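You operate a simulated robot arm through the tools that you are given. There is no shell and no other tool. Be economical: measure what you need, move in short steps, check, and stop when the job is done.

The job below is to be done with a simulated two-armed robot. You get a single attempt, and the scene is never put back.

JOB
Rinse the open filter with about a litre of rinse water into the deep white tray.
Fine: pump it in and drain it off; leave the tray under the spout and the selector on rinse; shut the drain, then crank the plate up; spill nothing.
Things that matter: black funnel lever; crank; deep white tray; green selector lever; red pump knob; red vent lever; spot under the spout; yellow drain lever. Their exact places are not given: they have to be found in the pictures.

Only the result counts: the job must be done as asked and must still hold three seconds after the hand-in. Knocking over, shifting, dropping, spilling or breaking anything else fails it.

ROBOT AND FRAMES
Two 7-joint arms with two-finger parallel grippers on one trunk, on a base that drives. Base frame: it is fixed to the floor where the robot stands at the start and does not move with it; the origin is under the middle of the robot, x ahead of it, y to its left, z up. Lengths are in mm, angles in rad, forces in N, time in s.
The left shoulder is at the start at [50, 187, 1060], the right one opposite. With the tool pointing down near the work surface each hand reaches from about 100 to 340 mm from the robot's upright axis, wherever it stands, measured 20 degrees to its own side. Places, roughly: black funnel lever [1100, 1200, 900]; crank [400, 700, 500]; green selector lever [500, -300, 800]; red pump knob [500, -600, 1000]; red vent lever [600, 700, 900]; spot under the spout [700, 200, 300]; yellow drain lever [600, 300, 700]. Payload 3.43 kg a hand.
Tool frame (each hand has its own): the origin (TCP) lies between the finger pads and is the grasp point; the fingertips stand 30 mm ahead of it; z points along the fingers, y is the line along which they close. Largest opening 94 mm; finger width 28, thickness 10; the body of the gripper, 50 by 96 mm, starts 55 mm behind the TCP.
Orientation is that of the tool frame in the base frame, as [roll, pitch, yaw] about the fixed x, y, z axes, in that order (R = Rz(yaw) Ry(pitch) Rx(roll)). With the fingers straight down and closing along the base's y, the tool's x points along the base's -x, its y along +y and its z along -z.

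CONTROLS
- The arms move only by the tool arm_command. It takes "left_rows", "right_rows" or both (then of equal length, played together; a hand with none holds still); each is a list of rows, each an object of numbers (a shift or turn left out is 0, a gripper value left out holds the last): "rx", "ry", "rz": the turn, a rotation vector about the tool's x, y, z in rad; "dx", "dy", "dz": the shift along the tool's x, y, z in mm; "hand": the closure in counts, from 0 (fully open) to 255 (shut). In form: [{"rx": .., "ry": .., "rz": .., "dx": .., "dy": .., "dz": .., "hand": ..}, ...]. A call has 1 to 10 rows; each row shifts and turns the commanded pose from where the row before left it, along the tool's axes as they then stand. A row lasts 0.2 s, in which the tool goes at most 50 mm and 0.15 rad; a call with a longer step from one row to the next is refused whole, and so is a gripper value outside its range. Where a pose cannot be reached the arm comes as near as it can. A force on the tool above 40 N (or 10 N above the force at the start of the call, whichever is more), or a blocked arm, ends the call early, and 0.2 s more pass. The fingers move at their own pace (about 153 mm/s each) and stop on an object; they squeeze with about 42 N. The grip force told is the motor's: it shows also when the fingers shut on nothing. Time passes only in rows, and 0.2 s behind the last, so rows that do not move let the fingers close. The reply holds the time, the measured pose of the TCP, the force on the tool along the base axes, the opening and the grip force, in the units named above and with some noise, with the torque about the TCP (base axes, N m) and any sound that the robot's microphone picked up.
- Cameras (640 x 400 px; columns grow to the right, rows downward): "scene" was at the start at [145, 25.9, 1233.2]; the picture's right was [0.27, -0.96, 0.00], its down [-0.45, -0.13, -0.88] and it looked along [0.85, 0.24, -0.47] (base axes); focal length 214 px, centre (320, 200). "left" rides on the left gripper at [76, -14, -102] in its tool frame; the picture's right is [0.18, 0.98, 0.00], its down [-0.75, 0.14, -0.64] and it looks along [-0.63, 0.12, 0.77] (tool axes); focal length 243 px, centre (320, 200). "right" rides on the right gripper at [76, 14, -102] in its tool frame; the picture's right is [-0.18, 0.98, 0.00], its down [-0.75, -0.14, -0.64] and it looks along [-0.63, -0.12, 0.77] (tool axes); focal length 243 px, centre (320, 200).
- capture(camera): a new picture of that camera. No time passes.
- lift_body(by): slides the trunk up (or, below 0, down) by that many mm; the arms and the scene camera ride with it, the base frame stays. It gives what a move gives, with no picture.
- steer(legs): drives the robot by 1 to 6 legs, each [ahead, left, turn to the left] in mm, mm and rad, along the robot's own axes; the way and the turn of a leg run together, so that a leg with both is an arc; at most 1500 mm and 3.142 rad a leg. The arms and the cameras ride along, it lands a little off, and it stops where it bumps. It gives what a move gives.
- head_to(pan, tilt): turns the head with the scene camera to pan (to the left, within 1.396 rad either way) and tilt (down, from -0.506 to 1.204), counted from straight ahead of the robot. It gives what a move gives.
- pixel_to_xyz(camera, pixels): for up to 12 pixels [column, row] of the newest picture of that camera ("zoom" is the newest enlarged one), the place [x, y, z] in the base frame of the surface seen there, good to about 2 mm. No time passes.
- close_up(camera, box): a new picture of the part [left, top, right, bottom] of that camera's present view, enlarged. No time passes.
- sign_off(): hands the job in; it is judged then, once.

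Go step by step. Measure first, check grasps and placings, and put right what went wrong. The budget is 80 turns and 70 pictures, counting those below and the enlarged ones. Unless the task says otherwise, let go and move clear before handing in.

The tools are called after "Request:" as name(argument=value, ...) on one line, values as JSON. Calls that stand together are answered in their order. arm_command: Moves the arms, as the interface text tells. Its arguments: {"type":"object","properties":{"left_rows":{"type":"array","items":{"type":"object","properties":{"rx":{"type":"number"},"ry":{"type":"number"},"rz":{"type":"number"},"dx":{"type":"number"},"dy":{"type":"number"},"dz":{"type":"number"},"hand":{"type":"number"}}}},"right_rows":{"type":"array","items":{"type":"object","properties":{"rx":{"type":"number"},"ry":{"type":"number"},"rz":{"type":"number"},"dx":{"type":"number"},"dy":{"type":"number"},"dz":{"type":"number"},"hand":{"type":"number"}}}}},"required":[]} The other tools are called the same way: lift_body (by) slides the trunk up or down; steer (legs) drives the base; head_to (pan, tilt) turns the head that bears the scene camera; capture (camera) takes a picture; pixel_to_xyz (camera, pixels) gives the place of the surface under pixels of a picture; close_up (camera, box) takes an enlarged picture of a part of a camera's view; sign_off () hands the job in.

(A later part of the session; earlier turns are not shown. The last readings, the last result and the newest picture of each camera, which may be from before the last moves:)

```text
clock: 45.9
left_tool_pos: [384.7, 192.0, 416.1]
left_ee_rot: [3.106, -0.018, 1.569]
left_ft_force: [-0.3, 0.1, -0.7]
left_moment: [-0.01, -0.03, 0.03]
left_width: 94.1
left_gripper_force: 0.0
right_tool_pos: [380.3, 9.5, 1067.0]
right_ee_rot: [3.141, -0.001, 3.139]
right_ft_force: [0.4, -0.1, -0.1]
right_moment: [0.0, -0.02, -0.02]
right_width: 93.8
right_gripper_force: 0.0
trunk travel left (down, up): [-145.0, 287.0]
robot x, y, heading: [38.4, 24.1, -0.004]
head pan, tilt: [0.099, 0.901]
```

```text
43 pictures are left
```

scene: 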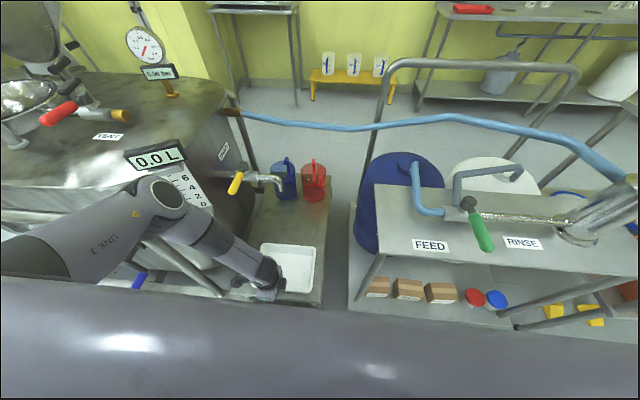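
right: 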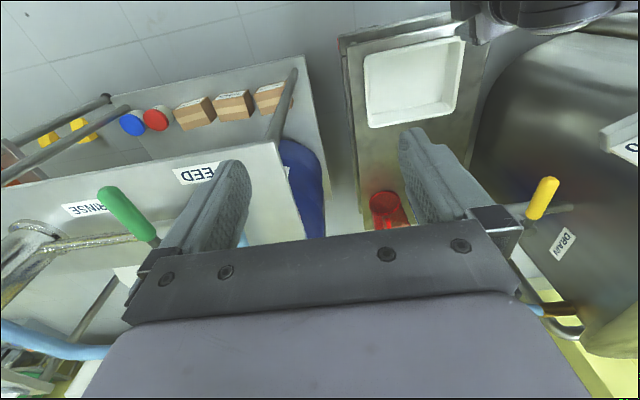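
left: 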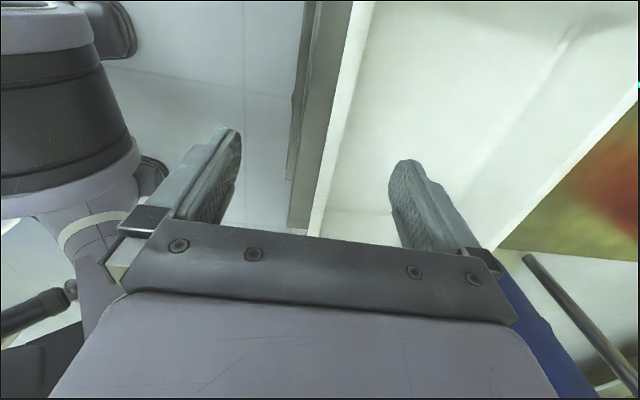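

Reach with this wrist turn ends near x 385. Instead I'll grip the tray's right side wall (closing along y) with the tool pitched forward, which gives much more reach; first raise, turn back, and pitch.

Request:
arm_command(left_rows=[{"dz": -45}, {"dz": -45}, {"rz": -0.15, "dz": -30}, {"rz": -0.15, "dz": -20}, {"rz": -0.15}, {"rz": -0.15}, {"rz": -0.15}, {"rz": -0.15}, {"rz": -0.15}, {"rz": -0.15}])

Request:
arm_command(left_rows=[{"rz": -0.15}, {"rz": -0.15}, {"rz": -0.07}, {"ry": -0.14}, {"ry": -0.14}, {"ry": -0.14}, {"ry": -0.14}, {"ry": -0.14}, {}])

Request:
lift_body(by=-140)

```text
clock: 48.1
left_tool_pos: [380.2, 190.0, 557.1]
left_ee_rot: [3.114, 0.026, 2.772]
left_ft_force: [0.9, 0.9, -1.1]
left_moment: [0.01, 0.01, 0.01]
left_width: 93.9
left_gripper_force: 0.0
right_tool_pos: [379.6, 7.5, 1066.4]
right_ee_rot: [-3.141, -0.001, 3.138]
right_ft_force: [0.5, -0.1, 0.2]
right_moment: [0.01, 0.01, -0.01]
right_width: 93.9
right_gripper_force: 0.0
trunk travel left (down, up): [-145.0, 287.0]
robot x, y, heading: [40.9, 17.5, 0.002]
head pan, tilt: [0.099, 0.901]
```

```text
clock: 50.1
left_tool_pos: [380.5, 168.6, 564.3]
left_ee_rot: [3.116, 0.729, 3.122]
left_ft_force: [0.0, -0.6, -0.7]
left_moment: [0.02, 0.01, -0.01]
left_width: 94.1
left_gripper_force: 0.0
left hand out of reach, approached as far as the arm can: row 7, 8
right_tool_pos: [381.4, 8.3, 1066.1]
right_ee_rot: [3.138, -0.001, 3.137]
right_ft_force: [0.6, 0.1, 0.0]
right_moment: [0.03, 0.01, 0.01]
right_width: 93.8
right_gripper_force: 0.2
trunk travel left (down, up): [-145.0, 287.0]
robot x, y, heading: [43.5, 23.0, -0.003]
head pan, tilt: [0.099, 0.901]
```

```text
clock: 50.9
left_tool_pos: [379.7, 165.9, 514.2]
left_ee_rot: [3.112, 0.729, 3.113]
left_ft_force: [2.4, 8.1, 25.9]
left_moment: [-0.34, 3.95, -1.23]
left_width: 94.2
left_gripper_force: 0.1
right_tool_pos: [379.7, 8.6, 1013.4]
right_ee_rot: [3.14, 0.002, 3.136]
right_ft_force: [0.0, 0.8, -0.1]
right_moment: [-0.04, 0.0, 0.02]
right_width: 94.0
right_gripper_force: 0.0
trunk travel left (down, up): [-92.0, 340.0]
robot x, y, heading: [40.4, 23.3, -0.001]
head pan, tilt: [0.099, 0.901]
stopped: the force on the tool passed its limit (the readings are from after the stop); the commanded pose is now the measured one
```

Contact: about 26 N up, ~150 mm behind the TCP — the wrist touched the robot's own knee. Raise the trunk again, move the hand forward, then lower.

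Request:
lift_body(by=40)

Request:
arm_command(left_rows=[{"dz": 20, "dx": -25}, {"dz": 30, "dx": -34}, {"dz": 30, "dx": -34}, {"dz": 20, "dx": -25}, {}])

Request:
capture(camera="scene")

```text
clock: 51.7
left_tool_pos: [379.7, 166.3, 554.3]
left_ee_rot: [3.115, 0.728, 3.115]
left_ft_force: [0.6, 1.3, 0.1]
left_moment: [0.02, 0.01, 0.0]
left_width: 94.1
left_gripper_force: 0.1
right_tool_pos: [380.3, 8.2, 1051.8]
right_ee_rot: [-3.14, -0.003, 3.137]
right_ft_force: [-0.6, 0.4, -0.9]
right_moment: [-0.02, 0.01, 0.01]
right_width: 93.9
right_gripper_force: 0.1
trunk travel left (down, up): [-132.0, 300.0]
robot x, y, heading: [37.3, 23.3, -0.003]
head pan, tilt: [0.099, 0.901]
```

```text
clock: 52.9
left_tool_pos: [536.8, 164.8, 556.3]
left_ee_rot: [3.113, 0.729, 3.115]
left_ft_force: [0.2, -0.5, -0.1]
left_moment: [0.01, -0.03, 0.01]
left_width: 94.0
left_gripper_force: 0.0
right_tool_pos: [381.3, 8.4, 1054.2]
right_ee_rot: [-3.141, 0.0, 3.137]
right_ft_force: [-0.3, 0.0, 0.6]
right_moment: [-0.02, -0.02, -0.01]
right_width: 94.1
right_gripper_force: 0.0
trunk travel left (down, up): [-132.0, 300.0]
robot x, y, heading: [38.1, 24.9, -0.0]
head pan, tilt: [0.099, 0.901]
```

```text
42 pictures are left
```

scene: 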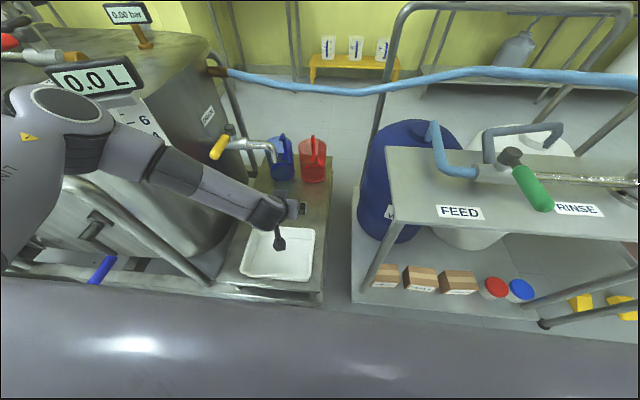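

The hand now reaches (537,165,556). Check elbow clearance to the tank and display before lowering more.

Request:
pixel_to_xyz(camera="scene", pixels=[[70, 110], [30, 140], [100, 75], [140, 160], [195, 190], [120, 200], [50, 190], [270, 210], [316, 232], [310, 282]])

```text
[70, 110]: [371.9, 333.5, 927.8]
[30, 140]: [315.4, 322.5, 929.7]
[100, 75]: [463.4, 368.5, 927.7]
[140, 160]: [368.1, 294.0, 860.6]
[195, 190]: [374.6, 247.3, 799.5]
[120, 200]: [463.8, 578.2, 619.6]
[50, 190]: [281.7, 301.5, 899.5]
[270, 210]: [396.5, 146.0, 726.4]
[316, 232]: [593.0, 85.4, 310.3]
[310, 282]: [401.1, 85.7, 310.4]
```

The elbow is ~90 mm from the scale/display (463,368). I shift the robot 100 mm right for clearance, then lower the trunk.

Request:
steer(legs=[[-6, -100, 0]])

Request:
lift_body(by=-125)

Request:
capture(camera="left")

```text
clock: 54.1
left_tool_pos: [529.6, 63.9, 557.4]
left_ee_rot: [3.114, 0.728, 3.114]
left_ft_force: [0.1, 0.8, -0.1]
left_moment: [-0.01, -0.02, 0.02]
left_width: 93.9
left_gripper_force: 0.1
right_tool_pos: [373.3, -92.7, 1052.7]
right_ee_rot: [3.141, 0.0, 3.139]
right_ft_force: [0.0, -0.5, -0.4]
right_moment: [-0.01, 0.04, 0.0]
right_width: 94.3
right_gripper_force: 0.0
trunk travel left (down, up): [-132.0, 300.0]
robot x, y, heading: [32.9, -79.7, -0.004]
head pan, tilt: [0.099, 0.901]
```

```text
clock: 55.6
left_tool_pos: [530.1, 62.5, 433.0]
left_ee_rot: [3.114, 0.728, 3.116]
left_ft_force: [0.4, -0.4, -0.9]
left_moment: [-0.03, -0.01, 0.0]
left_width: 94.0
left_gripper_force: 0.0
right_tool_pos: [373.7, -91.6, 928.2]
right_ee_rot: [3.141, -0.001, 3.139]
right_ft_force: [1.1, 0.4, -0.5]
right_moment: [0.02, 0.0, 0.0]
right_width: 93.8
right_gripper_force: 0.1
trunk travel left (down, up): [-7.0, 425.0]
robot x, y, heading: [36.3, -79.2, -0.001]
head pan, tilt: [0.099, 0.901]
```

```text
41 pictures are left
```

left: 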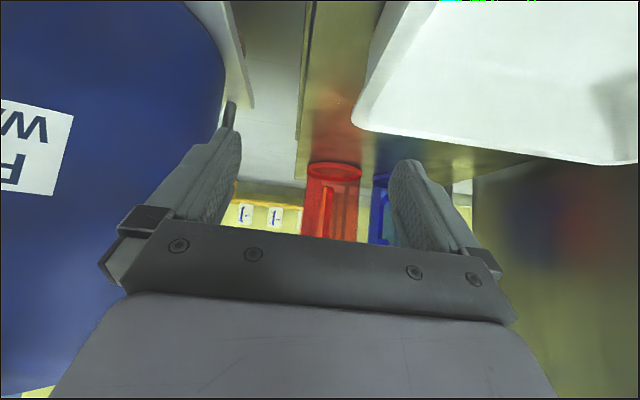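

The hand is level with the table at right. Move back and left so the open fingers straddle the right wall at x≈450, still above the rim.

Request:
arm_command(left_rows=[{"dx": 27, "dz": -10, "dy": 10}, {"dx": 27, "dz": -10, "dy": 10}, {"dx": 27, "dz": -9, "dy": 9}, {}])

Request:
capture(camera="left")

Request:
head_to(pan=0.45, tilt=0.9)

Request:
capture(camera="scene")

```text
clock: 56.6
left_tool_pos: [454.7, 88.5, 405.2]
left_ee_rot: [3.108, 0.726, 3.115]
left_ft_force: [-0.4, 0.6, -0.5]
left_moment: [-0.02, 0.01, -0.01]
left_width: 94.0
left_gripper_force: 0.1
left hand out of reach, approached as far as the arm can: row 3
right_tool_pos: [374.1, -91.0, 928.1]
right_ee_rot: [3.141, -0.001, 3.136]
right_ft_force: [-0.1, 0.0, -0.2]
right_moment: [0.0, 0.02, -0.02]
right_width: 93.9
right_gripper_force: 0.1
trunk travel left (down, up): [-7.0, 425.0]
robot x, y, heading: [29.7, -80.3, 0.0]
head pan, tilt: [0.099, 0.901]
```

```text
40 pictures are left
```

left: 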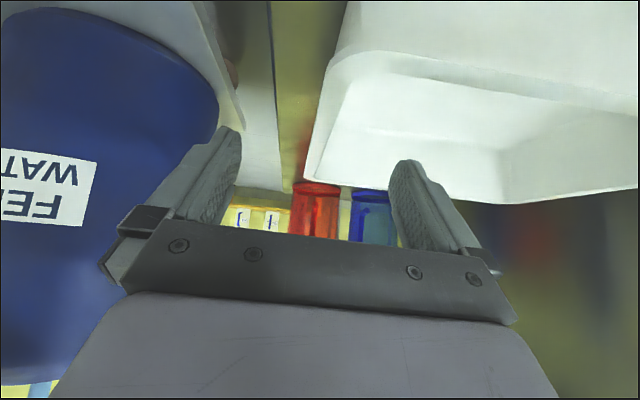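

```text
clock: 57.5
left_tool_pos: [454.2, 87.8, 404.9]
left_ee_rot: [3.109, 0.725, 3.116]
left_ft_force: [0.2, 0.5, -0.1]
left_moment: [-0.01, 0.01, -0.01]
left_width: 93.8
left_gripper_force: 0.0
right_tool_pos: [373.5, -92.5, 927.9]
right_ee_rot: [-3.141, -0.001, 3.138]
right_ft_force: [0.3, 0.3, -0.4]
right_moment: [0.01, -0.03, 0.01]
right_width: 93.9
right_gripper_force: 0.0
trunk travel left (down, up): [-7.0, 425.0]
robot x, y, heading: [36.4, -80.4, -0.005]
head pan, tilt: [0.45, 0.901]
```

```text
39 pictures are left
```

scene: 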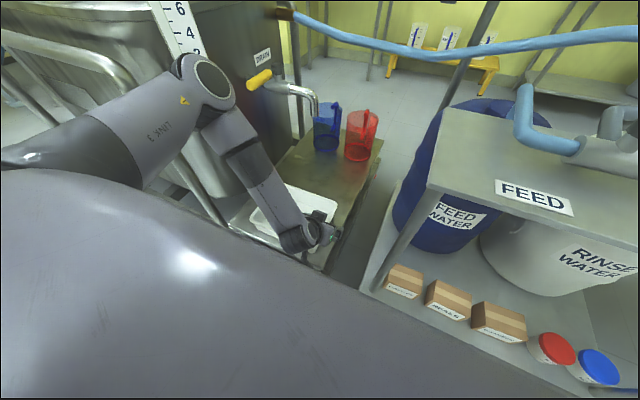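

The wall lies midway between the fingers. Lower 36 mm and close.

Request:
arm_command(left_rows=[{"dx": 11, "dz": 16}, {"dx": 11, "dz": 16}, {}, {"hand": 255}, {"hand": 255}, {"hand": 255}])

Request:
capture(camera="left")

Request:
pixel_to_xyz(camera="scene", pixels=[[210, 80], [185, 60], [230, 90], [195, 45], [180, 20], [215, 60], [240, 140], [265, 80], [155, 110]])

```text
clock: 57.9
left_tool_pos: [460.3, 80.9, 390.8]
left_ee_rot: [3.099, 0.719, 3.102]
left_ft_force: [-3.0, 6.1, 23.0]
left_moment: [-0.19, 3.06, -0.91]
left_width: 94.1
left_gripper_force: 0.0
left hand out of reach, approached as far as the arm can: row 1, 2
right_tool_pos: [374.2, -93.1, 928.0]
right_ee_rot: [3.141, -0.002, 3.138]
right_ft_force: [-0.3, -0.5, -0.6]
right_moment: [-0.02, -0.02, 0.01]
right_width: 94.0
right_gripper_force: 0.0
trunk travel left (down, up): [-7.0, 425.0]
robot x, y, heading: [35.0, -80.8, 0.0]
head pan, tilt: [0.45, 0.901]
stopped in row 2 (left hand): the force on the tool passed its limit (the readings are from after the stop); the commanded pose is now the measured one
```

```text
38 pictures are left
```

left: 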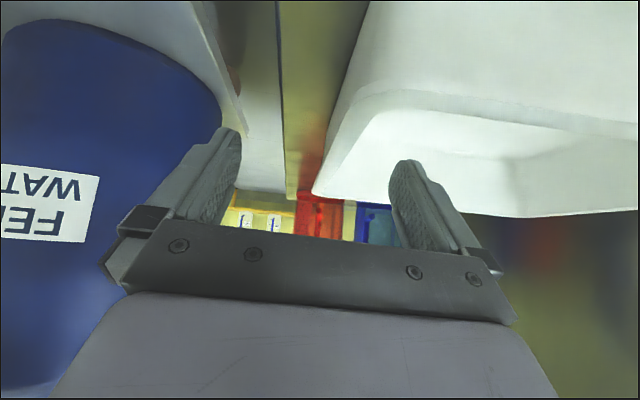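

```text
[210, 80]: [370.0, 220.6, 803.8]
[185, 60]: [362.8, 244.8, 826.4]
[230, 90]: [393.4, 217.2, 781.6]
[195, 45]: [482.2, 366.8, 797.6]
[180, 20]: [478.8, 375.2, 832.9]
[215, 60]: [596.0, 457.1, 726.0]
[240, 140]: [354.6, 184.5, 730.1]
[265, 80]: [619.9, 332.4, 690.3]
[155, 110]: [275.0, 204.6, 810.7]
```

The wrist met the knee again; I'll grip further forward on the wall (x≈507), where the wrist clears it.

Request:
arm_command(left_rows=[{"dx": -14, "dz": -15}, {"dx": -17, "dz": 15, "dy": 4}, {"dx": -17, "dz": 15, "dy": 4}, {"dx": 13, "dz": 14.5}, {"dx": 13, "dz": 14.5}, {}])

Request:
capture(camera="left")

```text
clock: 59.3
left_tool_pos: [507.0, 90.6, 371.1]
left_ee_rot: [3.101, 0.718, 3.102]
left_ft_force: [0.6, -0.3, 0.5]
left_moment: [0.0, 0.01, -0.02]
left_width: 94.0
left_gripper_force: 0.1
right_tool_pos: [375.5, -92.1, 928.4]
right_ee_rot: [3.142, 0.0, 3.138]
right_ft_force: [0.5, -0.6, 0.0]
right_moment: [-0.01, -0.03, 0.03]
right_width: 94.0
right_gripper_force: 0.2
trunk travel left (down, up): [-7.0, 425.0]
robot x, y, heading: [37.4, -76.3, -0.005]
head pan, tilt: [0.45, 0.901]
```

```text
37 pictures are left
```

left: 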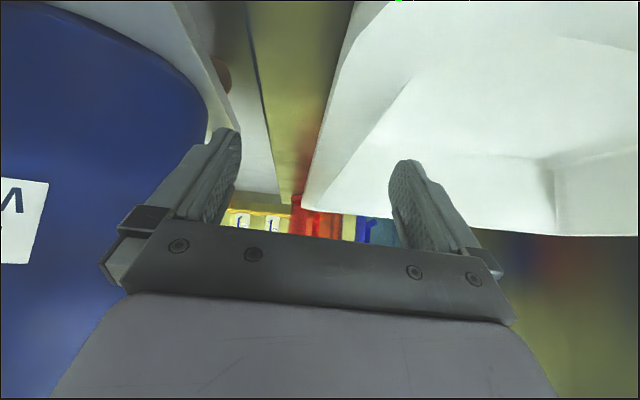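

Free of contact and straddling the wall at (507,91,371). Close the fingers.

Request:
arm_command(left_rows=[{"hand": 255}, {"hand": 255}, {"hand": 255}, {"hand": 255}])

Request:
capture(camera="left")

```text
clock: 60.3
left_tool_pos: [507.3, 91.7, 369.7]
left_ee_rot: [3.102, 0.72, 3.104]
left_ft_force: [-0.8, 0.5, -0.2]
left_moment: [0.24, -0.13, 0.17]
left_width: 7.7
left_gripper_force: 41.6
right_tool_pos: [374.2, -91.7, 928.5]
right_ee_rot: [-3.141, 0.0, 3.137]
right_ft_force: [-0.7, 0.3, 0.3]
right_moment: [0.01, -0.01, -0.03]
right_width: 93.9
right_gripper_force: 0.1
trunk travel left (down, up): [-7.0, 425.0]
robot x, y, heading: [34.7, -78.8, -0.0]
head pan, tilt: [0.45, 0.901]
```

```text
36 pictures are left
```

left: 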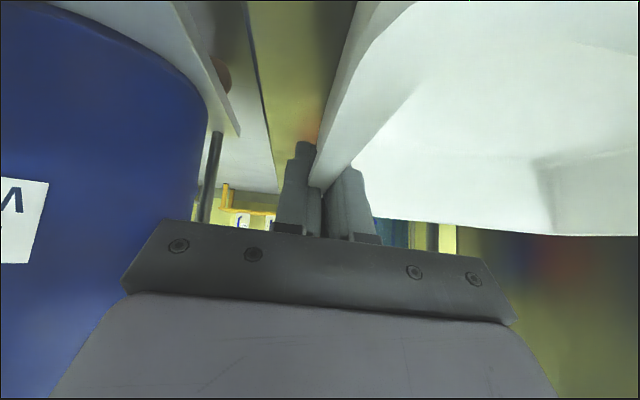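

Gripped (7.7 mm, 41.6 N). Drag the tray forward 100 mm with a slight left drift, then check.

Request:
arm_command(left_rows=[{"dx": -15, "dz": 13.2, "dy": 3}, {"dx": -15, "dz": 13.2, "dy": 3}, {"dx": -15, "dz": 13.2, "dy": 3}, {"dx": -15, "dz": 13.2, "dy": 3}, {"dx": -15, "dz": 13.2, "dy": 3}, {}])

Request:
capture(camera="scene")

```text
clock: 61.7
left_tool_pos: [607.0, 101.9, 371.8]
left_ee_rot: [3.099, 0.719, 3.103]
left_ft_force: [-0.4, 0.3, -0.4]
left_moment: [0.19, -0.15, 0.07]
left_width: 8.0
left_gripper_force: 41.8
right_tool_pos: [375.7, -91.3, 927.8]
right_ee_rot: [3.141, 0.0, 3.139]
right_ft_force: [0.4, 1.3, -0.2]
right_moment: [0.03, 0.0, -0.01]
right_width: 94.1
right_gripper_force: 0.0
trunk travel left (down, up): [-7.0, 425.0]
robot x, y, heading: [30.1, -78.0, -0.001]
head pan, tilt: [0.45, 0.901]
```

```text
35 pictures are left
```

scene: 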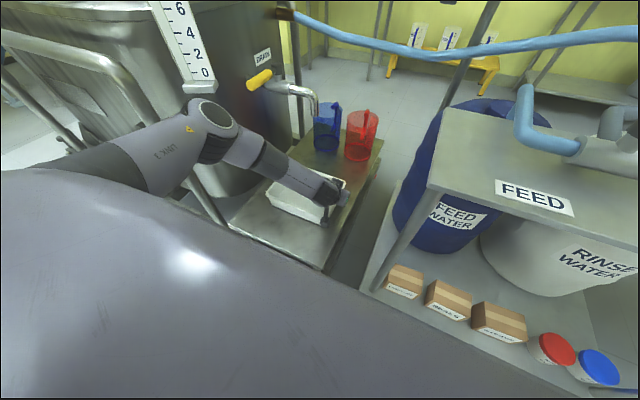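

It follows cleanly. Continue another ~97 mm.

Request:
arm_command(left_rows=[{"dx": -15, "dz": 13.0, "dy": 3}, {"dx": -15, "dz": 13.0, "dy": 3}, {"dx": -15, "dz": 13.0, "dy": 3}, {"dx": -15, "dz": 13.0, "dy": 3}, {"dx": -13, "dz": 11.5, "dy": 3}, {}])

Request:
capture(camera="scene")

```text
clock: 63.1
left_tool_pos: [702.9, 114.5, 371.3]
left_ee_rot: [3.102, 0.719, 3.105]
left_ft_force: [0.2, 1.4, 1.7]
left_moment: [0.27, -0.27, 0.19]
left_width: 7.9
left_gripper_force: 41.5
right_tool_pos: [374.5, -91.5, 929.6]
right_ee_rot: [-3.141, 0.0, 3.139]
right_ft_force: [-0.6, -0.4, 0.3]
right_moment: [0.0, 0.01, 0.03]
right_width: 94.2
right_gripper_force: 0.1
trunk travel left (down, up): [-7.0, 425.0]
robot x, y, heading: [30.1, -80.3, -0.003]
head pan, tilt: [0.45, 0.901]
```

```text
34 pictures are left
```

scene: 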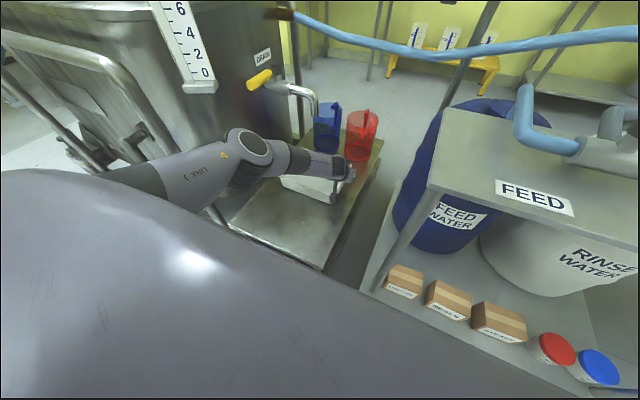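

Tray displaced ~+196 in x, +23 in y. Release, lift straight up a bit, then retract.

Request:
arm_command(left_rows=[{"hand": 0}, {"hand": 0}, {"hand": 0}, {"dx": -16, "dz": -18}, {"dx": -16, "dz": -18}, {"dz": -40}, {"dz": -40, "dx": 20}, {"dz": -40, "dx": 20}, {"dz": -30, "dx": 20}, {}])

Request:
capture(camera="scene")

```text
clock: 65.3
left_tool_pos: [561.1, 114.4, 492.9]
left_ee_rot: [3.099, 0.721, 3.105]
left_ft_force: [-0.4, 0.4, -0.2]
left_moment: [-0.02, 0.02, -0.03]
left_width: 94.1
left_gripper_force: 0.0
right_tool_pos: [374.3, -91.6, 927.2]
right_ee_rot: [3.14, 0.0, 3.136]
right_ft_force: [0.0, 0.7, 0.0]
right_moment: [0.01, 0.02, 0.02]
right_width: 93.9
right_gripper_force: 0.1
trunk travel left (down, up): [-7.0, 425.0]
robot x, y, heading: [31.0, -77.0, 0.001]
head pan, tilt: [0.45, 0.901]
```

```text
33 pictures are left
```

scene: 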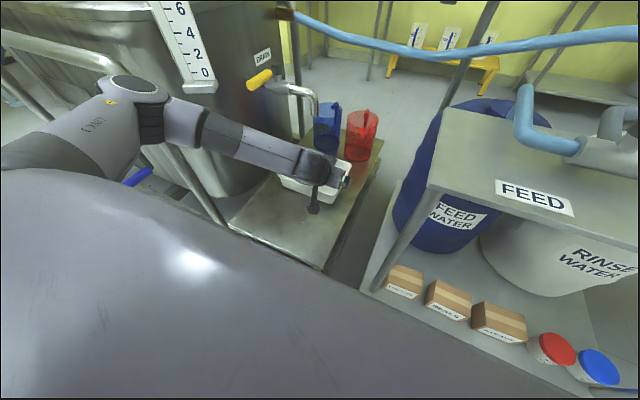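

Tray rests under the spout, arm clear. Raise the trunk, then inspect the tray from above and the selector.

Request:
lift_body(by=400)

Request:
arm_command(left_rows=[{"dx": 30, "dz": -30}, {"dx": 30, "dz": -30}, {"dx": 30, "dz": -30}, {}])

Request:
head_to(pan=0.3, tilt=0.9)

Request:
capture(camera="scene")

```text
clock: 69.2
left_tool_pos: [562.2, 112.9, 891.9]
left_ee_rot: [3.099, 0.717, 3.104]
left_ft_force: [-0.6, 0.3, 0.6]
left_moment: [-0.03, 0.0, 0.01]
left_width: 94.1
left_gripper_force: 0.0
right_tool_pos: [374.9, -91.7, 1327.8]
right_ee_rot: [3.141, 0.0, 3.138]
right_ft_force: [0.0, 0.9, 0.5]
right_moment: [0.03, 0.03, 0.01]
right_width: 94.2
right_gripper_force: 0.1
trunk travel left (down, up): [-407.0, 25.0]
robot x, y, heading: [31.5, -78.5, -0.001]
head pan, tilt: [0.45, 0.901]
```

```text
clock: 70.2
left_tool_pos: [436.9, 115.2, 902.6]
left_ee_rot: [3.1, 0.719, 3.105]
left_ft_force: [-0.8, 1.2, -0.8]
left_moment: [0.01, 0.0, 0.03]
left_width: 93.9
left_gripper_force: 0.1
right_tool_pos: [374.9, -92.0, 1327.8]
right_ee_rot: [-3.142, -0.001, 3.139]
right_ft_force: [0.7, -0.3, 0.7]
right_moment: [0.03, 0.01, 0.01]
right_width: 94.2
right_gripper_force: 0.1
trunk travel left (down, up): [-407.0, 25.0]
robot x, y, heading: [35.1, -79.0, -0.002]
head pan, tilt: [0.45, 0.901]
```

```text
clock: 70.9
left_tool_pos: [436.6, 115.1, 902.2]
left_ee_rot: [3.099, 0.72, 3.105]
left_ft_force: [-0.4, 0.3, -0.8]
left_moment: [0.0, -0.01, -0.01]
left_width: 94.3
left_gripper_force: 0.0
right_tool_pos: [374.8, -92.4, 1327.2]
right_ee_rot: [3.141, 0.0, 3.138]
right_ft_force: [-0.5, 0.6, -0.2]
right_moment: [0.0, 0.02, 0.01]
right_width: 94.1
right_gripper_force: 0.1
trunk travel left (down, up): [-407.0, 25.0]
robot x, y, heading: [33.1, -79.7, -0.005]
head pan, tilt: [0.3, 0.901]
```

```text
32 pictures are left
```

scene: 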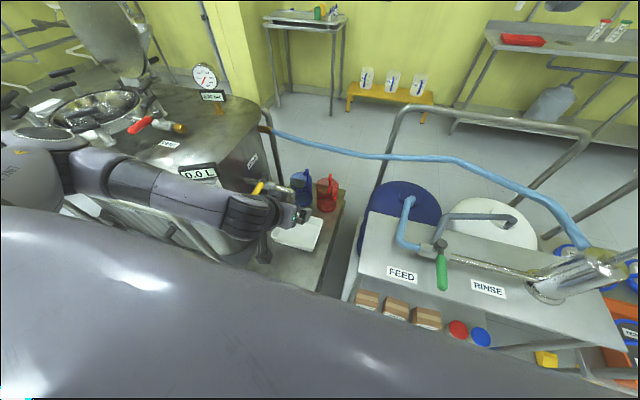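

The lever at (441,270) points between the FEED label (left) and RINSE label (right). Enlarge the selector and pump; and begin positioning the robot.

Request:
close_up(camera="scene", box=[370, 180, 640, 350])

Request:
pixel_to_xyz(camera="scene", pixels=[[438, 245], [441, 268], [443, 288], [295, 248], [275, 240], [305, 250], [323, 220], [272, 243], [360, 235], [540, 345], [460, 345]])

Request:
capture(camera="right")

```text
2.35 times, centred on (505, 265) of scene
```

zoom: 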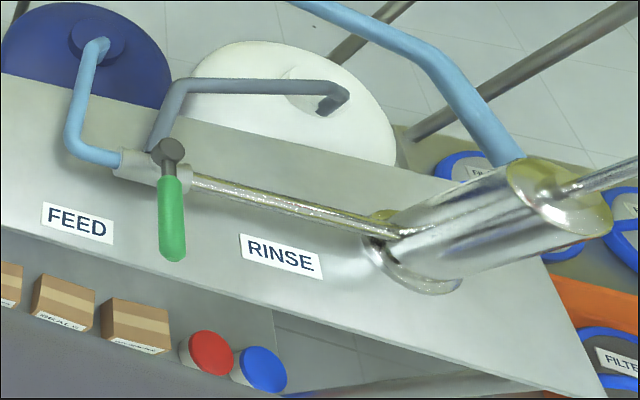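

```text
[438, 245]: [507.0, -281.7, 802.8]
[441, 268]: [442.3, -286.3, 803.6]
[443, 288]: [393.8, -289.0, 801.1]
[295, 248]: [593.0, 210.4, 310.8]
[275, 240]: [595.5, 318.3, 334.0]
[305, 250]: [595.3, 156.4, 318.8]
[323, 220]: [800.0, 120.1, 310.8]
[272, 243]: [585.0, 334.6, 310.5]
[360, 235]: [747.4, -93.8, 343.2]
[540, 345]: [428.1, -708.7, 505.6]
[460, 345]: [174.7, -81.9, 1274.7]
```

```text
30 pictures are left
```

right: 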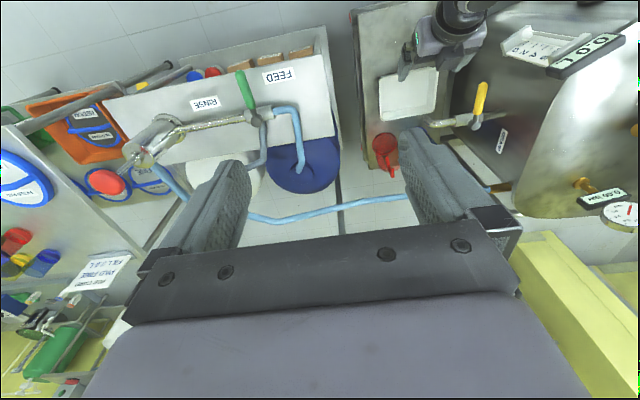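

Tray's near wall is at x≈595, so it is centred below the spout. Lower the trunk and bring the closed right hand to the left side of the selector lever.

Request:
lift_body(by=-130)

Request:
arm_command(right_rows=[{"dy": -40, "dx": -10, "hand": 255}, {"dy": -40, "dx": -10}, {"dy": -40, "dx": -10}, {"dy": -20, "dz": 30}, {"dz": 45}, {"dz": 45}, {"dz": 45}, {"dz": 45}, {"dz": 45}, {}])

```text
clock: 72.5
left_tool_pos: [436.2, 115.2, 771.9]
left_ee_rot: [3.103, 0.718, 3.104]
left_ft_force: [0.1, 0.0, -0.6]
left_moment: [0.0, -0.01, 0.05]
left_width: 94.0
left_gripper_force: 0.0
right_tool_pos: [374.5, -92.9, 1197.7]
right_ee_rot: [3.14, 0.001, 3.137]
right_ft_force: [-0.7, -1.4, 0.6]
right_moment: [-0.01, 0.01, 0.01]
right_width: 93.9
right_gripper_force: 0.1
trunk travel left (down, up): [-277.0, 155.0]
robot x, y, heading: [34.3, -79.6, -0.0]
head pan, tilt: [0.3, 0.901]
```

```text
clock: 74.7
left_tool_pos: [436.4, 115.6, 771.7]
left_ee_rot: [3.1, 0.719, 3.103]
left_ft_force: [-0.3, 0.6, -0.6]
left_moment: [-0.01, 0.0, -0.01]
left_width: 93.7
left_gripper_force: 0.1
right_tool_pos: [402.3, -231.7, 941.5]
right_ee_rot: [3.141, 0.001, 3.138]
right_ft_force: [-0.4, 1.1, 0.2]
right_moment: [-0.02, 0.0, 0.01]
right_width: 0.0
right_gripper_force: 32.7
trunk travel left (down, up): [-277.0, 155.0]
robot x, y, heading: [34.1, -77.3, -0.006]
head pan, tilt: [0.3, 0.901]
```

Request:
arm_command(right_rows=[{"dz": 43}, {"dz": 43}, {"dz": 42}, {}])

Request:
capture(camera="right")

```text
clock: 75.7
left_tool_pos: [437.4, 115.5, 771.2]
left_ee_rot: [3.099, 0.719, 3.103]
left_ft_force: [-0.9, -0.1, 0.2]
left_moment: [0.02, -0.02, 0.01]
left_width: 94.1
left_gripper_force: 0.0
right_tool_pos: [405.1, -233.4, 813.6]
right_ee_rot: [-3.141, 0.001, 3.137]
right_ft_force: [0.5, -0.2, -0.5]
right_moment: [0.01, -0.02, -0.02]
right_width: 0.1
right_gripper_force: 32.4
trunk travel left (down, up): [-277.0, 155.0]
robot x, y, heading: [31.5, -76.8, 0.002]
head pan, tilt: [0.3, 0.901]
```

```text
29 pictures are left
```

right: 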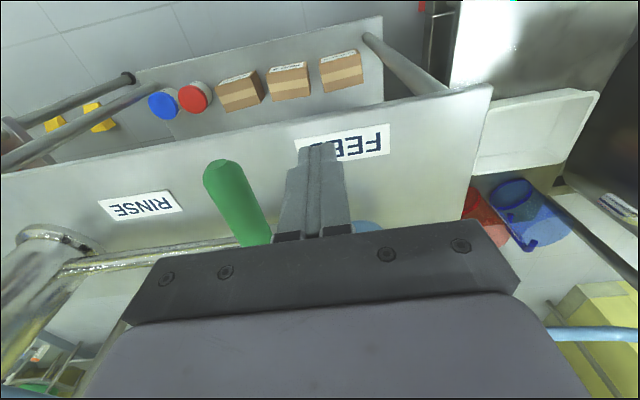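

Fingers stand on the +y side of the lever. Push it along an arc toward RINSE by ~45°, and look.

Request:
arm_command(right_rows=[{"dy": -25}, {"dx": 1, "dy": -20}, {"dx": 1, "dy": -20}, {"dx": -6, "dy": -21}, {"dx": -7, "dy": -18}, {}])

Request:
capture(camera="right")

```text
clock: 77.0
left_tool_pos: [436.4, 115.0, 770.8]
left_ee_rot: [3.1, 0.718, 3.104]
left_ft_force: [0.0, -0.8, 0.4]
left_moment: [-0.02, -0.02, -0.01]
left_width: 94.0
left_gripper_force: 0.0
right_tool_pos: [415.0, -334.9, 811.7]
right_ee_rot: [-3.141, 0.0, 3.137]
right_ft_force: [0.0, 0.5, 0.2]
right_moment: [0.01, -0.02, 0.03]
right_width: 0.1
right_gripper_force: 33.0
trunk travel left (down, up): [-277.0, 155.0]
robot x, y, heading: [32.8, -77.0, -0.004]
head pan, tilt: [0.3, 0.901]
```

```text
28 pictures are left
```

right: 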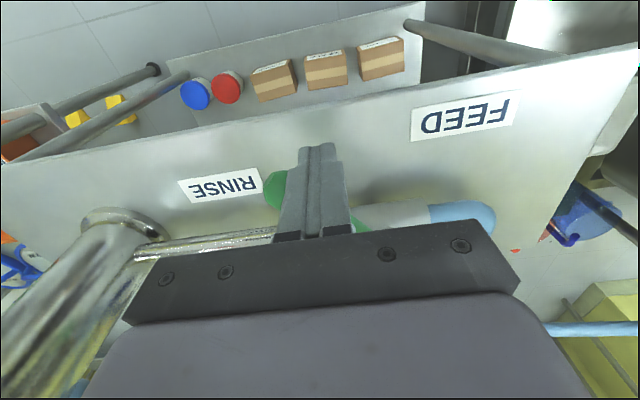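

The lever swings freely toward RINSE. Continue the arc gently toward a stop.

Request:
arm_command(right_rows=[{"dx": -7, "dy": -9}, {"dx": -8, "dy": -9}, {"dx": -7, "dy": -7}, {"dx": -7, "dy": -6}, {"dx": -9, "dy": -6}, {"dx": -9, "dy": -5}, {}])

Request:
capture(camera="right")

Request:
close_up(camera="scene", box=[370, 180, 640, 350])

```text
clock: 78.7
left_tool_pos: [437.3, 115.5, 772.1]
left_ee_rot: [3.099, 0.72, 3.104]
left_ft_force: [0.5, -0.6, 0.4]
left_moment: [0.03, -0.01, 0.03]
left_width: 94.1
left_gripper_force: 0.1
right_tool_pos: [460.4, -377.2, 815.7]
right_ee_rot: [-3.141, 0.001, 3.138]
right_ft_force: [0.1, -1.2, 1.1]
right_moment: [-0.01, 0.04, -0.03]
right_width: 0.0
right_gripper_force: 33.1
trunk travel left (down, up): [-277.0, 155.0]
robot x, y, heading: [29.5, -80.0, 0.001]
head pan, tilt: [0.3, 0.901]
```

```text
27 pictures are left
```

right: 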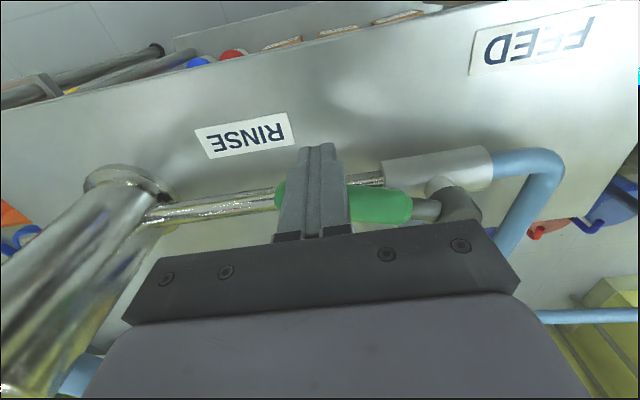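

```text
2.35 times, centred on (505, 265) of scene
```

zoom: 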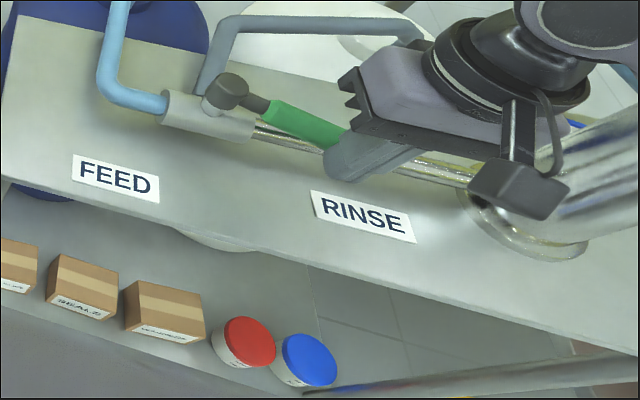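

The lever lies almost along the outlet pipe. Push a little further in +x to find its stop.

Request:
arm_command(right_rows=[{"dx": -8, "dy": -2}, {"dx": -8, "dy": -1}, {"dx": -6}, {}])

Request:
capture(camera="right")

```text
clock: 79.7
left_tool_pos: [436.8, 115.0, 771.7]
left_ee_rot: [3.099, 0.718, 3.105]
left_ft_force: [-0.4, -0.2, -0.9]
left_moment: [0.01, 0.02, 0.04]
left_width: 94.1
left_gripper_force: 0.1
right_tool_pos: [484.0, -382.7, 814.1]
right_ee_rot: [3.141, 0.001, 3.138]
right_ft_force: [-0.9, 0.2, -0.3]
right_moment: [0.0, 0.01, 0.0]
right_width: 0.3
right_gripper_force: 33.2
trunk travel left (down, up): [-277.0, 155.0]
robot x, y, heading: [33.4, -77.7, 0.001]
head pan, tilt: [0.3, 0.901]
```

```text
25 pictures are left
```

right: 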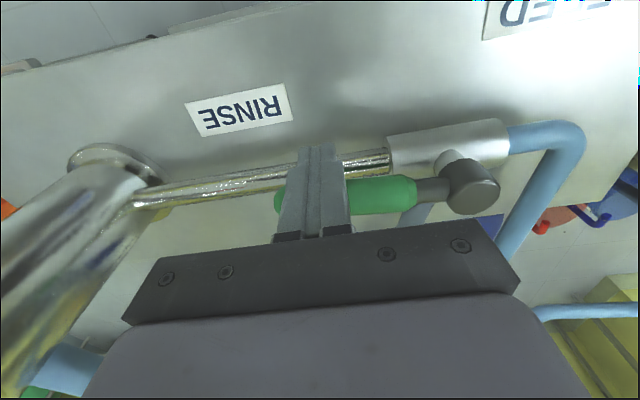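

Lever is now parallel to the pipe. One small further push to feel for the stop.

Request:
arm_command(right_rows=[{"dx": -5}, {}])

```text
clock: 80.2
left_tool_pos: [437.4, 115.1, 772.3]
left_ee_rot: [3.099, 0.72, 3.103]
left_ft_force: [-0.2, -0.1, 0.6]
left_moment: [0.02, 0.02, -0.02]
left_width: 94.0
left_gripper_force: 0.0
right_tool_pos: [489.1, -381.4, 814.8]
right_ee_rot: [-3.141, 0.0, 3.137]
right_ft_force: [-0.2, 0.4, -0.8]
right_moment: [-0.01, 0.04, 0.0]
right_width: 0.1
right_gripper_force: 33.2
trunk travel left (down, up): [-277.0, 155.0]
robot x, y, heading: [34.3, -76.4, -0.002]
head pan, tilt: [0.3, 0.901]
```

No stop felt, lever at ~90°, aligned with the rinse side. Back off, rise, and move over to the pump.

Request:
arm_command(right_rows=[{"dx": 15}, {"dx": 10, "dz": -30}, {"dz": -45}, {"dz": -45}, {"dz": -45, "dx": 20}, {"dz": -10, "dx": 20, "hand": 0}, {}])

Request:
lift_body(by=150)

Request:
steer(legs=[[-10, 0, 0], [0, -270, 0]])

Request:
head_to(pan=-0.4, tilt=0.7)

Request:
capture(camera="scene")

```text
clock: 81.8
left_tool_pos: [437.6, 115.8, 771.5]
left_ee_rot: [3.101, 0.72, 3.106]
left_ft_force: [0.2, -0.9, -0.3]
left_moment: [-0.01, -0.01, -0.03]
left_width: 93.9
left_gripper_force: 0.0
right_tool_pos: [420.4, -381.5, 991.5]
right_ee_rot: [3.141, -0.001, 3.138]
right_ft_force: [-0.2, 0.7, 0.0]
right_moment: [0.0, 0.01, 0.01]
right_width: 94.0
right_gripper_force: 0.1
trunk travel left (down, up): [-277.0, 155.0]
robot x, y, heading: [35.2, -75.9, -0.001]
head pan, tilt: [0.3, 0.901]
```

```text
clock: 83.6
left_tool_pos: [436.6, 116.5, 922.2]
left_ee_rot: [3.1, 0.719, 3.104]
left_ft_force: [-0.1, -0.4, 0.3]
left_moment: [0.0, 0.0, -0.03]
left_width: 94.2
left_gripper_force: 0.1
right_tool_pos: [420.8, -382.0, 1140.5]
right_ee_rot: [-3.142, -0.001, 3.137]
right_ft_force: [0.0, -0.6, 0.5]
right_moment: [-0.02, -0.01, -0.02]
right_width: 93.9
right_gripper_force: 0.1
trunk travel left (down, up): [-427.0, 5.0]
robot x, y, heading: [33.5, -79.6, -0.005]
head pan, tilt: [0.3, 0.901]
```

```text
clock: 85.8
left_tool_pos: [427.0, -148.0, 922.0]
left_ee_rot: [3.099, 0.719, 3.098]
left_ft_force: [-0.8, 0.7, -0.2]
left_moment: [-0.01, 0.01, 0.02]
left_width: 93.8
left_gripper_force: 0.0
right_tool_pos: [408.1, -644.3, 1140.0]
right_ee_rot: [3.142, 0.001, 3.132]
right_ft_force: [0.0, 1.0, 0.1]
right_moment: [0.04, 0.01, -0.02]
right_width: 94.2
right_gripper_force: 0.1
trunk travel left (down, up): [-427.0, 5.0]
robot x, y, heading: [20.0, -336.6, -0.01]
head pan, tilt: [0.3, 0.901]
```

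```text
clock: 86.9
left_tool_pos: [426.2, -147.4, 921.4]
left_ee_rot: [3.1, 0.719, 3.098]
left_ft_force: [-0.1, 0.6, -0.1]
left_moment: [-0.01, -0.01, -0.01]
left_width: 93.8
left_gripper_force: 0.2
right_tool_pos: [408.0, -642.9, 1140.5]
right_ee_rot: [3.141, 0.002, 3.132]
right_ft_force: [-0.4, 0.6, 0.5]
right_moment: [-0.02, -0.04, 0.0]
right_width: 93.8
right_gripper_force: 0.0
trunk travel left (down, up): [-427.0, 5.0]
robot x, y, heading: [23.5, -333.0, -0.007]
head pan, tilt: [-0.4, 0.7]
```

```text
24 pictures are left
```

scene: 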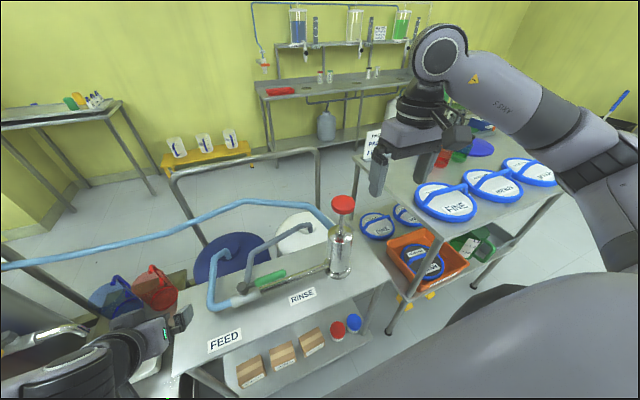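

The knob is at (343,203). Measure it precisely.

Request:
pixel_to_xyz(camera="scene", pixels=[[343, 198], [343, 205], [334, 203], [353, 203], [343, 212], [342, 220], [341, 230], [341, 236], [285, 272], [268, 278]])

Request:
close_up(camera="scene", box=[220, 170, 400, 310])

```text
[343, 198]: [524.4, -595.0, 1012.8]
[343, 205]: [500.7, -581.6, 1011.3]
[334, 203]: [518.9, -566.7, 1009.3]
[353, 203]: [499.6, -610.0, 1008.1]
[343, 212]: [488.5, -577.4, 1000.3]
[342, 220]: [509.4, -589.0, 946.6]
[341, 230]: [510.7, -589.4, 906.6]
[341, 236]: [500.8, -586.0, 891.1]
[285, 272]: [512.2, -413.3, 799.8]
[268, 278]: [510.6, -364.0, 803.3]
```

```text
2.86 times, centred on (310, 240) of scene
```

zoom: 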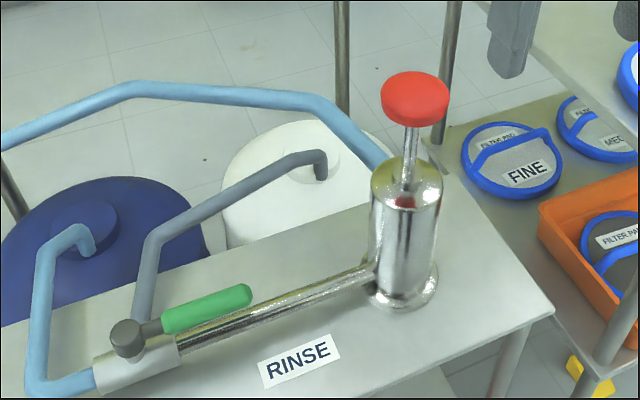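

Knob centre ≈ (510,−589), top z 1012, cylinder top ≈ 890. Move above it, descend straddling it and grip.

Request:
arm_command(right_rows=[{"dx": -34, "dy": 18, "hand": 0}, {"dx": -34, "dy": 18}, {"dx": -34, "dy": 17}, {"dz": 30}, {"dz": 32}, {"dz": 30}, {"dz": 30}, {}])

Request:
capture(camera="right")

```text
clock: 88.7
left_tool_pos: [427.6, -146.1, 922.6]
left_ee_rot: [3.1, 0.72, 3.098]
left_ft_force: [-0.2, 0.9, -0.2]
left_moment: [0.01, -0.03, 0.02]
left_width: 94.1
left_gripper_force: 0.1
right_tool_pos: [507.9, -593.8, 1018.8]
right_ee_rot: [-3.141, 0.001, 3.133]
right_ft_force: [-0.4, 0.4, 0.4]
right_moment: [0.01, -0.03, 0.02]
right_width: 94.1
right_gripper_force: 0.1
trunk travel left (down, up): [-427.0, 5.0]
robot x, y, heading: [22.0, -338.6, -0.01]
head pan, tilt: [-0.4, 0.7]
```

```text
22 pictures are left
```

right: 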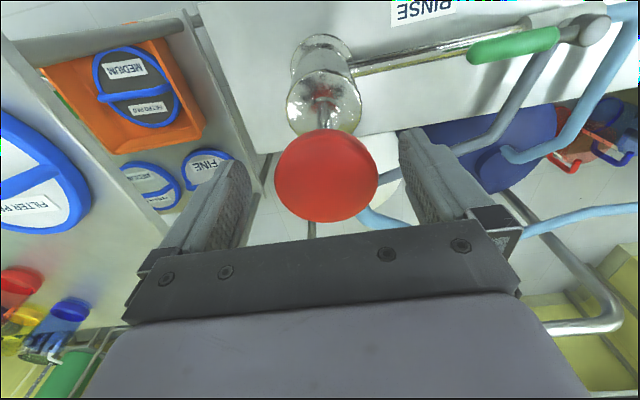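

The knob is nicely between the fingers. Lower 5 mm, close, and aim the head at the display.

Request:
arm_command(right_rows=[{"dz": 5}, {"hand": 255}, {"hand": 255}, {"hand": 255}])

Request:
head_to(pan=0.75, tilt=0.5)

Request:
arm_command(right_rows=[{"dz": 10}, {"dz": 10}, {"dz": 10}, {"dz": 10}, {"dz": 10}, {"dz": 10}, {"dz": 10}, {}])

Request:
capture(camera="scene")

```text
clock: 89.7
left_tool_pos: [426.8, -145.8, 921.7]
left_ee_rot: [3.101, 0.721, 3.098]
left_ft_force: [0.2, 0.5, 0.1]
left_moment: [0.03, 0.03, -0.02]
left_width: 94.0
left_gripper_force: 0.0
right_tool_pos: [508.6, -592.7, 1014.1]
right_ee_rot: [-3.14, 0.0, 3.133]
right_ft_force: [-0.4, 2.5, -0.2]
right_moment: [0.15, -0.08, -0.02]
right_width: 61.6
right_gripper_force: 44.8
trunk travel left (down, up): [-427.0, 5.0]
robot x, y, heading: [21.1, -338.1, -0.008]
head pan, tilt: [-0.4, 0.7]
```

```text
clock: 91.1
left_tool_pos: [427.5, -145.7, 921.3]
left_ee_rot: [3.101, 0.72, 3.099]
left_ft_force: [-0.4, -0.8, 0.2]
left_moment: [0.01, 0.02, 0.0]
left_width: 94.1
left_gripper_force: 0.1
right_tool_pos: [508.5, -592.8, 1014.8]
right_ee_rot: [3.141, -0.001, 3.133]
right_ft_force: [-1.4, 4.3, -2.7]
right_moment: [0.06, 0.04, 0.05]
right_width: 61.7
right_gripper_force: 45.1
trunk travel left (down, up): [-427.0, 5.0]
robot x, y, heading: [21.8, -339.3, -0.01]
head pan, tilt: [0.75, 0.499]
```

```text
clock: 92.9
left_tool_pos: [426.5, -146.3, 923.6]
left_ee_rot: [3.099, 0.722, 3.099]
left_ft_force: [0.3, -0.6, 0.6]
left_moment: [-0.02, 0.01, -0.02]
left_width: 93.9
left_gripper_force: 0.2
right_tool_pos: [509.8, -592.0, 945.1]
right_ee_rot: [3.141, 0.001, 3.132]
right_ft_force: [-5.1, -6.5, 11.5]
right_moment: [-0.75, 0.01, -0.41]
right_width: 61.9
right_gripper_force: 45.1
trunk travel left (down, up): [-427.0, 5.0]
robot x, y, heading: [20.8, -338.7, -0.003]
head pan, tilt: [0.75, 0.499]
```

```text
21 pictures are left
```

scene: 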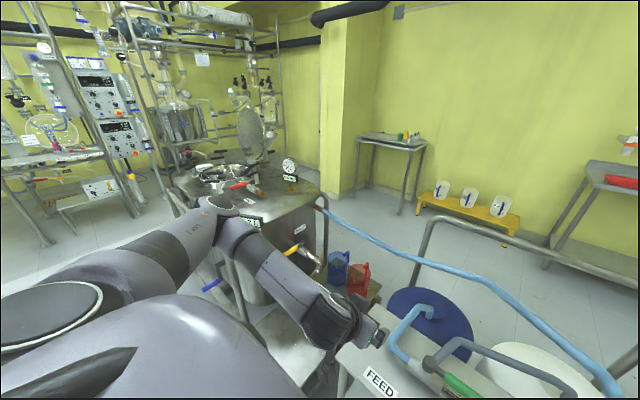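

The stroke went 70 mm with moderate force. Read the display near (253,220).

Request:
close_up(camera="scene", box=[210, 195, 300, 250])

```text
7.11 times, centred on (255, 222) of scene
```

zoom: 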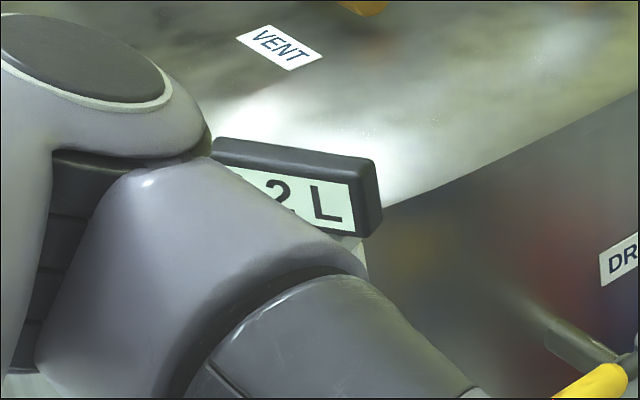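

Display reads 0.2 L after one 70 mm stroke: rinse water is going in. Do two more strokes and read again.

Request:
arm_command(right_rows=[{"dz": -23}, {"dz": -23}, {"dz": -24}, {"dz": 11}, {"dz": 12}, {"dz": 12}, {"dz": 12}, {"dz": 12}, {"dz": 11}, {}])

Request:
arm_command(right_rows=[{"dz": -23}, {"dz": -23}, {"dz": -24}, {"dz": 11}, {"dz": 12}, {"dz": 12}, {"dz": 12}, {"dz": 12}, {"dz": 11}, {}])

Request:
close_up(camera="scene", box=[210, 195, 300, 250])

```text
clock: 95.1
left_tool_pos: [426.3, -147.8, 922.5]
left_ee_rot: [3.098, 0.722, 3.098]
left_ft_force: [-0.3, -0.2, -0.2]
left_moment: [0.02, -0.01, 0.02]
left_width: 94.1
left_gripper_force: 0.0
right_tool_pos: [508.6, -592.3, 944.6]
right_ee_rot: [-3.14, 0.0, 3.131]
right_ft_force: [-8.0, -14.6, 11.1]
right_moment: [-0.2, -0.07, -0.5]
right_width: 61.6
right_gripper_force: 44.6
trunk travel left (down, up): [-427.0, 5.0]
robot x, y, heading: [23.1, -340.0, -0.011]
head pan, tilt: [0.75, 0.499]
```

```text
clock: 97.3
left_tool_pos: [425.3, -147.4, 923.9]
left_ee_rot: [3.1, 0.719, 3.098]
left_ft_force: [0.1, 0.5, -0.7]
left_moment: [-0.02, -0.01, 0.01]
left_width: 94.0
left_gripper_force: 0.1
right_tool_pos: [509.3, -592.2, 944.6]
right_ee_rot: [-3.139, 0.001, 3.133]
right_ft_force: [-13.9, -8.1, 10.4]
right_moment: [0.0, 0.18, -0.08]
right_width: 61.8
right_gripper_force: 44.7
trunk travel left (down, up): [-427.0, 5.0]
robot x, y, heading: [21.0, -338.7, -0.006]
head pan, tilt: [0.75, 0.499]
```

```text
7.11 times, centred on (255, 222) of scene
```

zoom: 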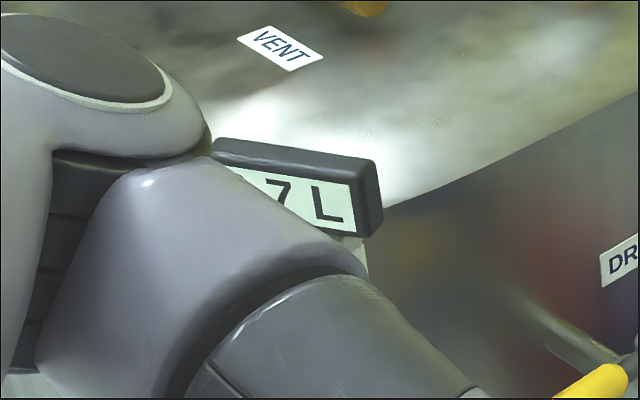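

0.7 L after three strokes (~0.235 each). One full stroke plus ~20 mm should give 1.0 L.

Request:
arm_command(right_rows=[{"dz": -23}, {"dz": -23}, {"dz": -24}, {"dz": 11}, {"dz": 12}, {"dz": 12}, {"dz": 12}, {"dz": 12}, {"dz": 11}, {}])

Request:
arm_command(right_rows=[{"dz": -10}, {"dz": -11}, {"dz": 10}, {"dz": 11}, {}])

Request:
close_up(camera="scene", box=[210, 195, 300, 250])

```text
clock: 99.5
left_tool_pos: [425.1, -148.1, 922.3]
left_ee_rot: [3.1, 0.719, 3.099]
left_ft_force: [0.7, -0.4, -0.6]
left_moment: [0.0, -0.02, 0.04]
left_width: 93.9
left_gripper_force: 0.1
right_tool_pos: [507.6, -593.2, 945.8]
right_ee_rot: [-3.139, 0.001, 3.132]
right_ft_force: [-1.9, -12.7, 10.6]
right_moment: [-0.7, 0.16, -0.93]
right_width: 61.7
right_gripper_force: 44.7
trunk travel left (down, up): [-427.0, 5.0]
robot x, y, heading: [22.3, -341.5, -0.008]
head pan, tilt: [0.75, 0.499]
```

```text
clock: 100.7
left_tool_pos: [425.5, -147.3, 922.5]
left_ee_rot: [3.1, 0.719, 3.098]
left_ft_force: [-0.3, 1.0, -0.3]
left_moment: [0.0, 0.02, -0.03]
left_width: 94.1
left_gripper_force: 0.1
right_tool_pos: [508.9, -590.9, 943.6]
right_ee_rot: [3.139, 0.0, 3.135]
right_ft_force: [-6.8, -8.8, 10.8]
right_moment: [0.05, -0.23, -0.21]
right_width: 61.7
right_gripper_force: 45.6
trunk travel left (down, up): [-427.0, 5.0]
robot x, y, heading: [22.6, -339.0, -0.009]
head pan, tilt: [0.75, 0.499]
```

```text
7.11 times, centred on (255, 222) of scene
```

zoom: 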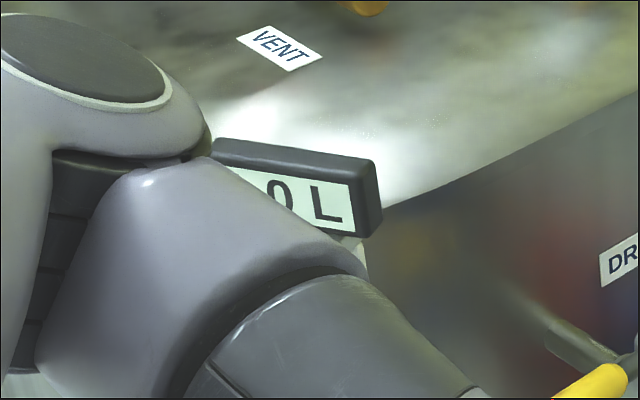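

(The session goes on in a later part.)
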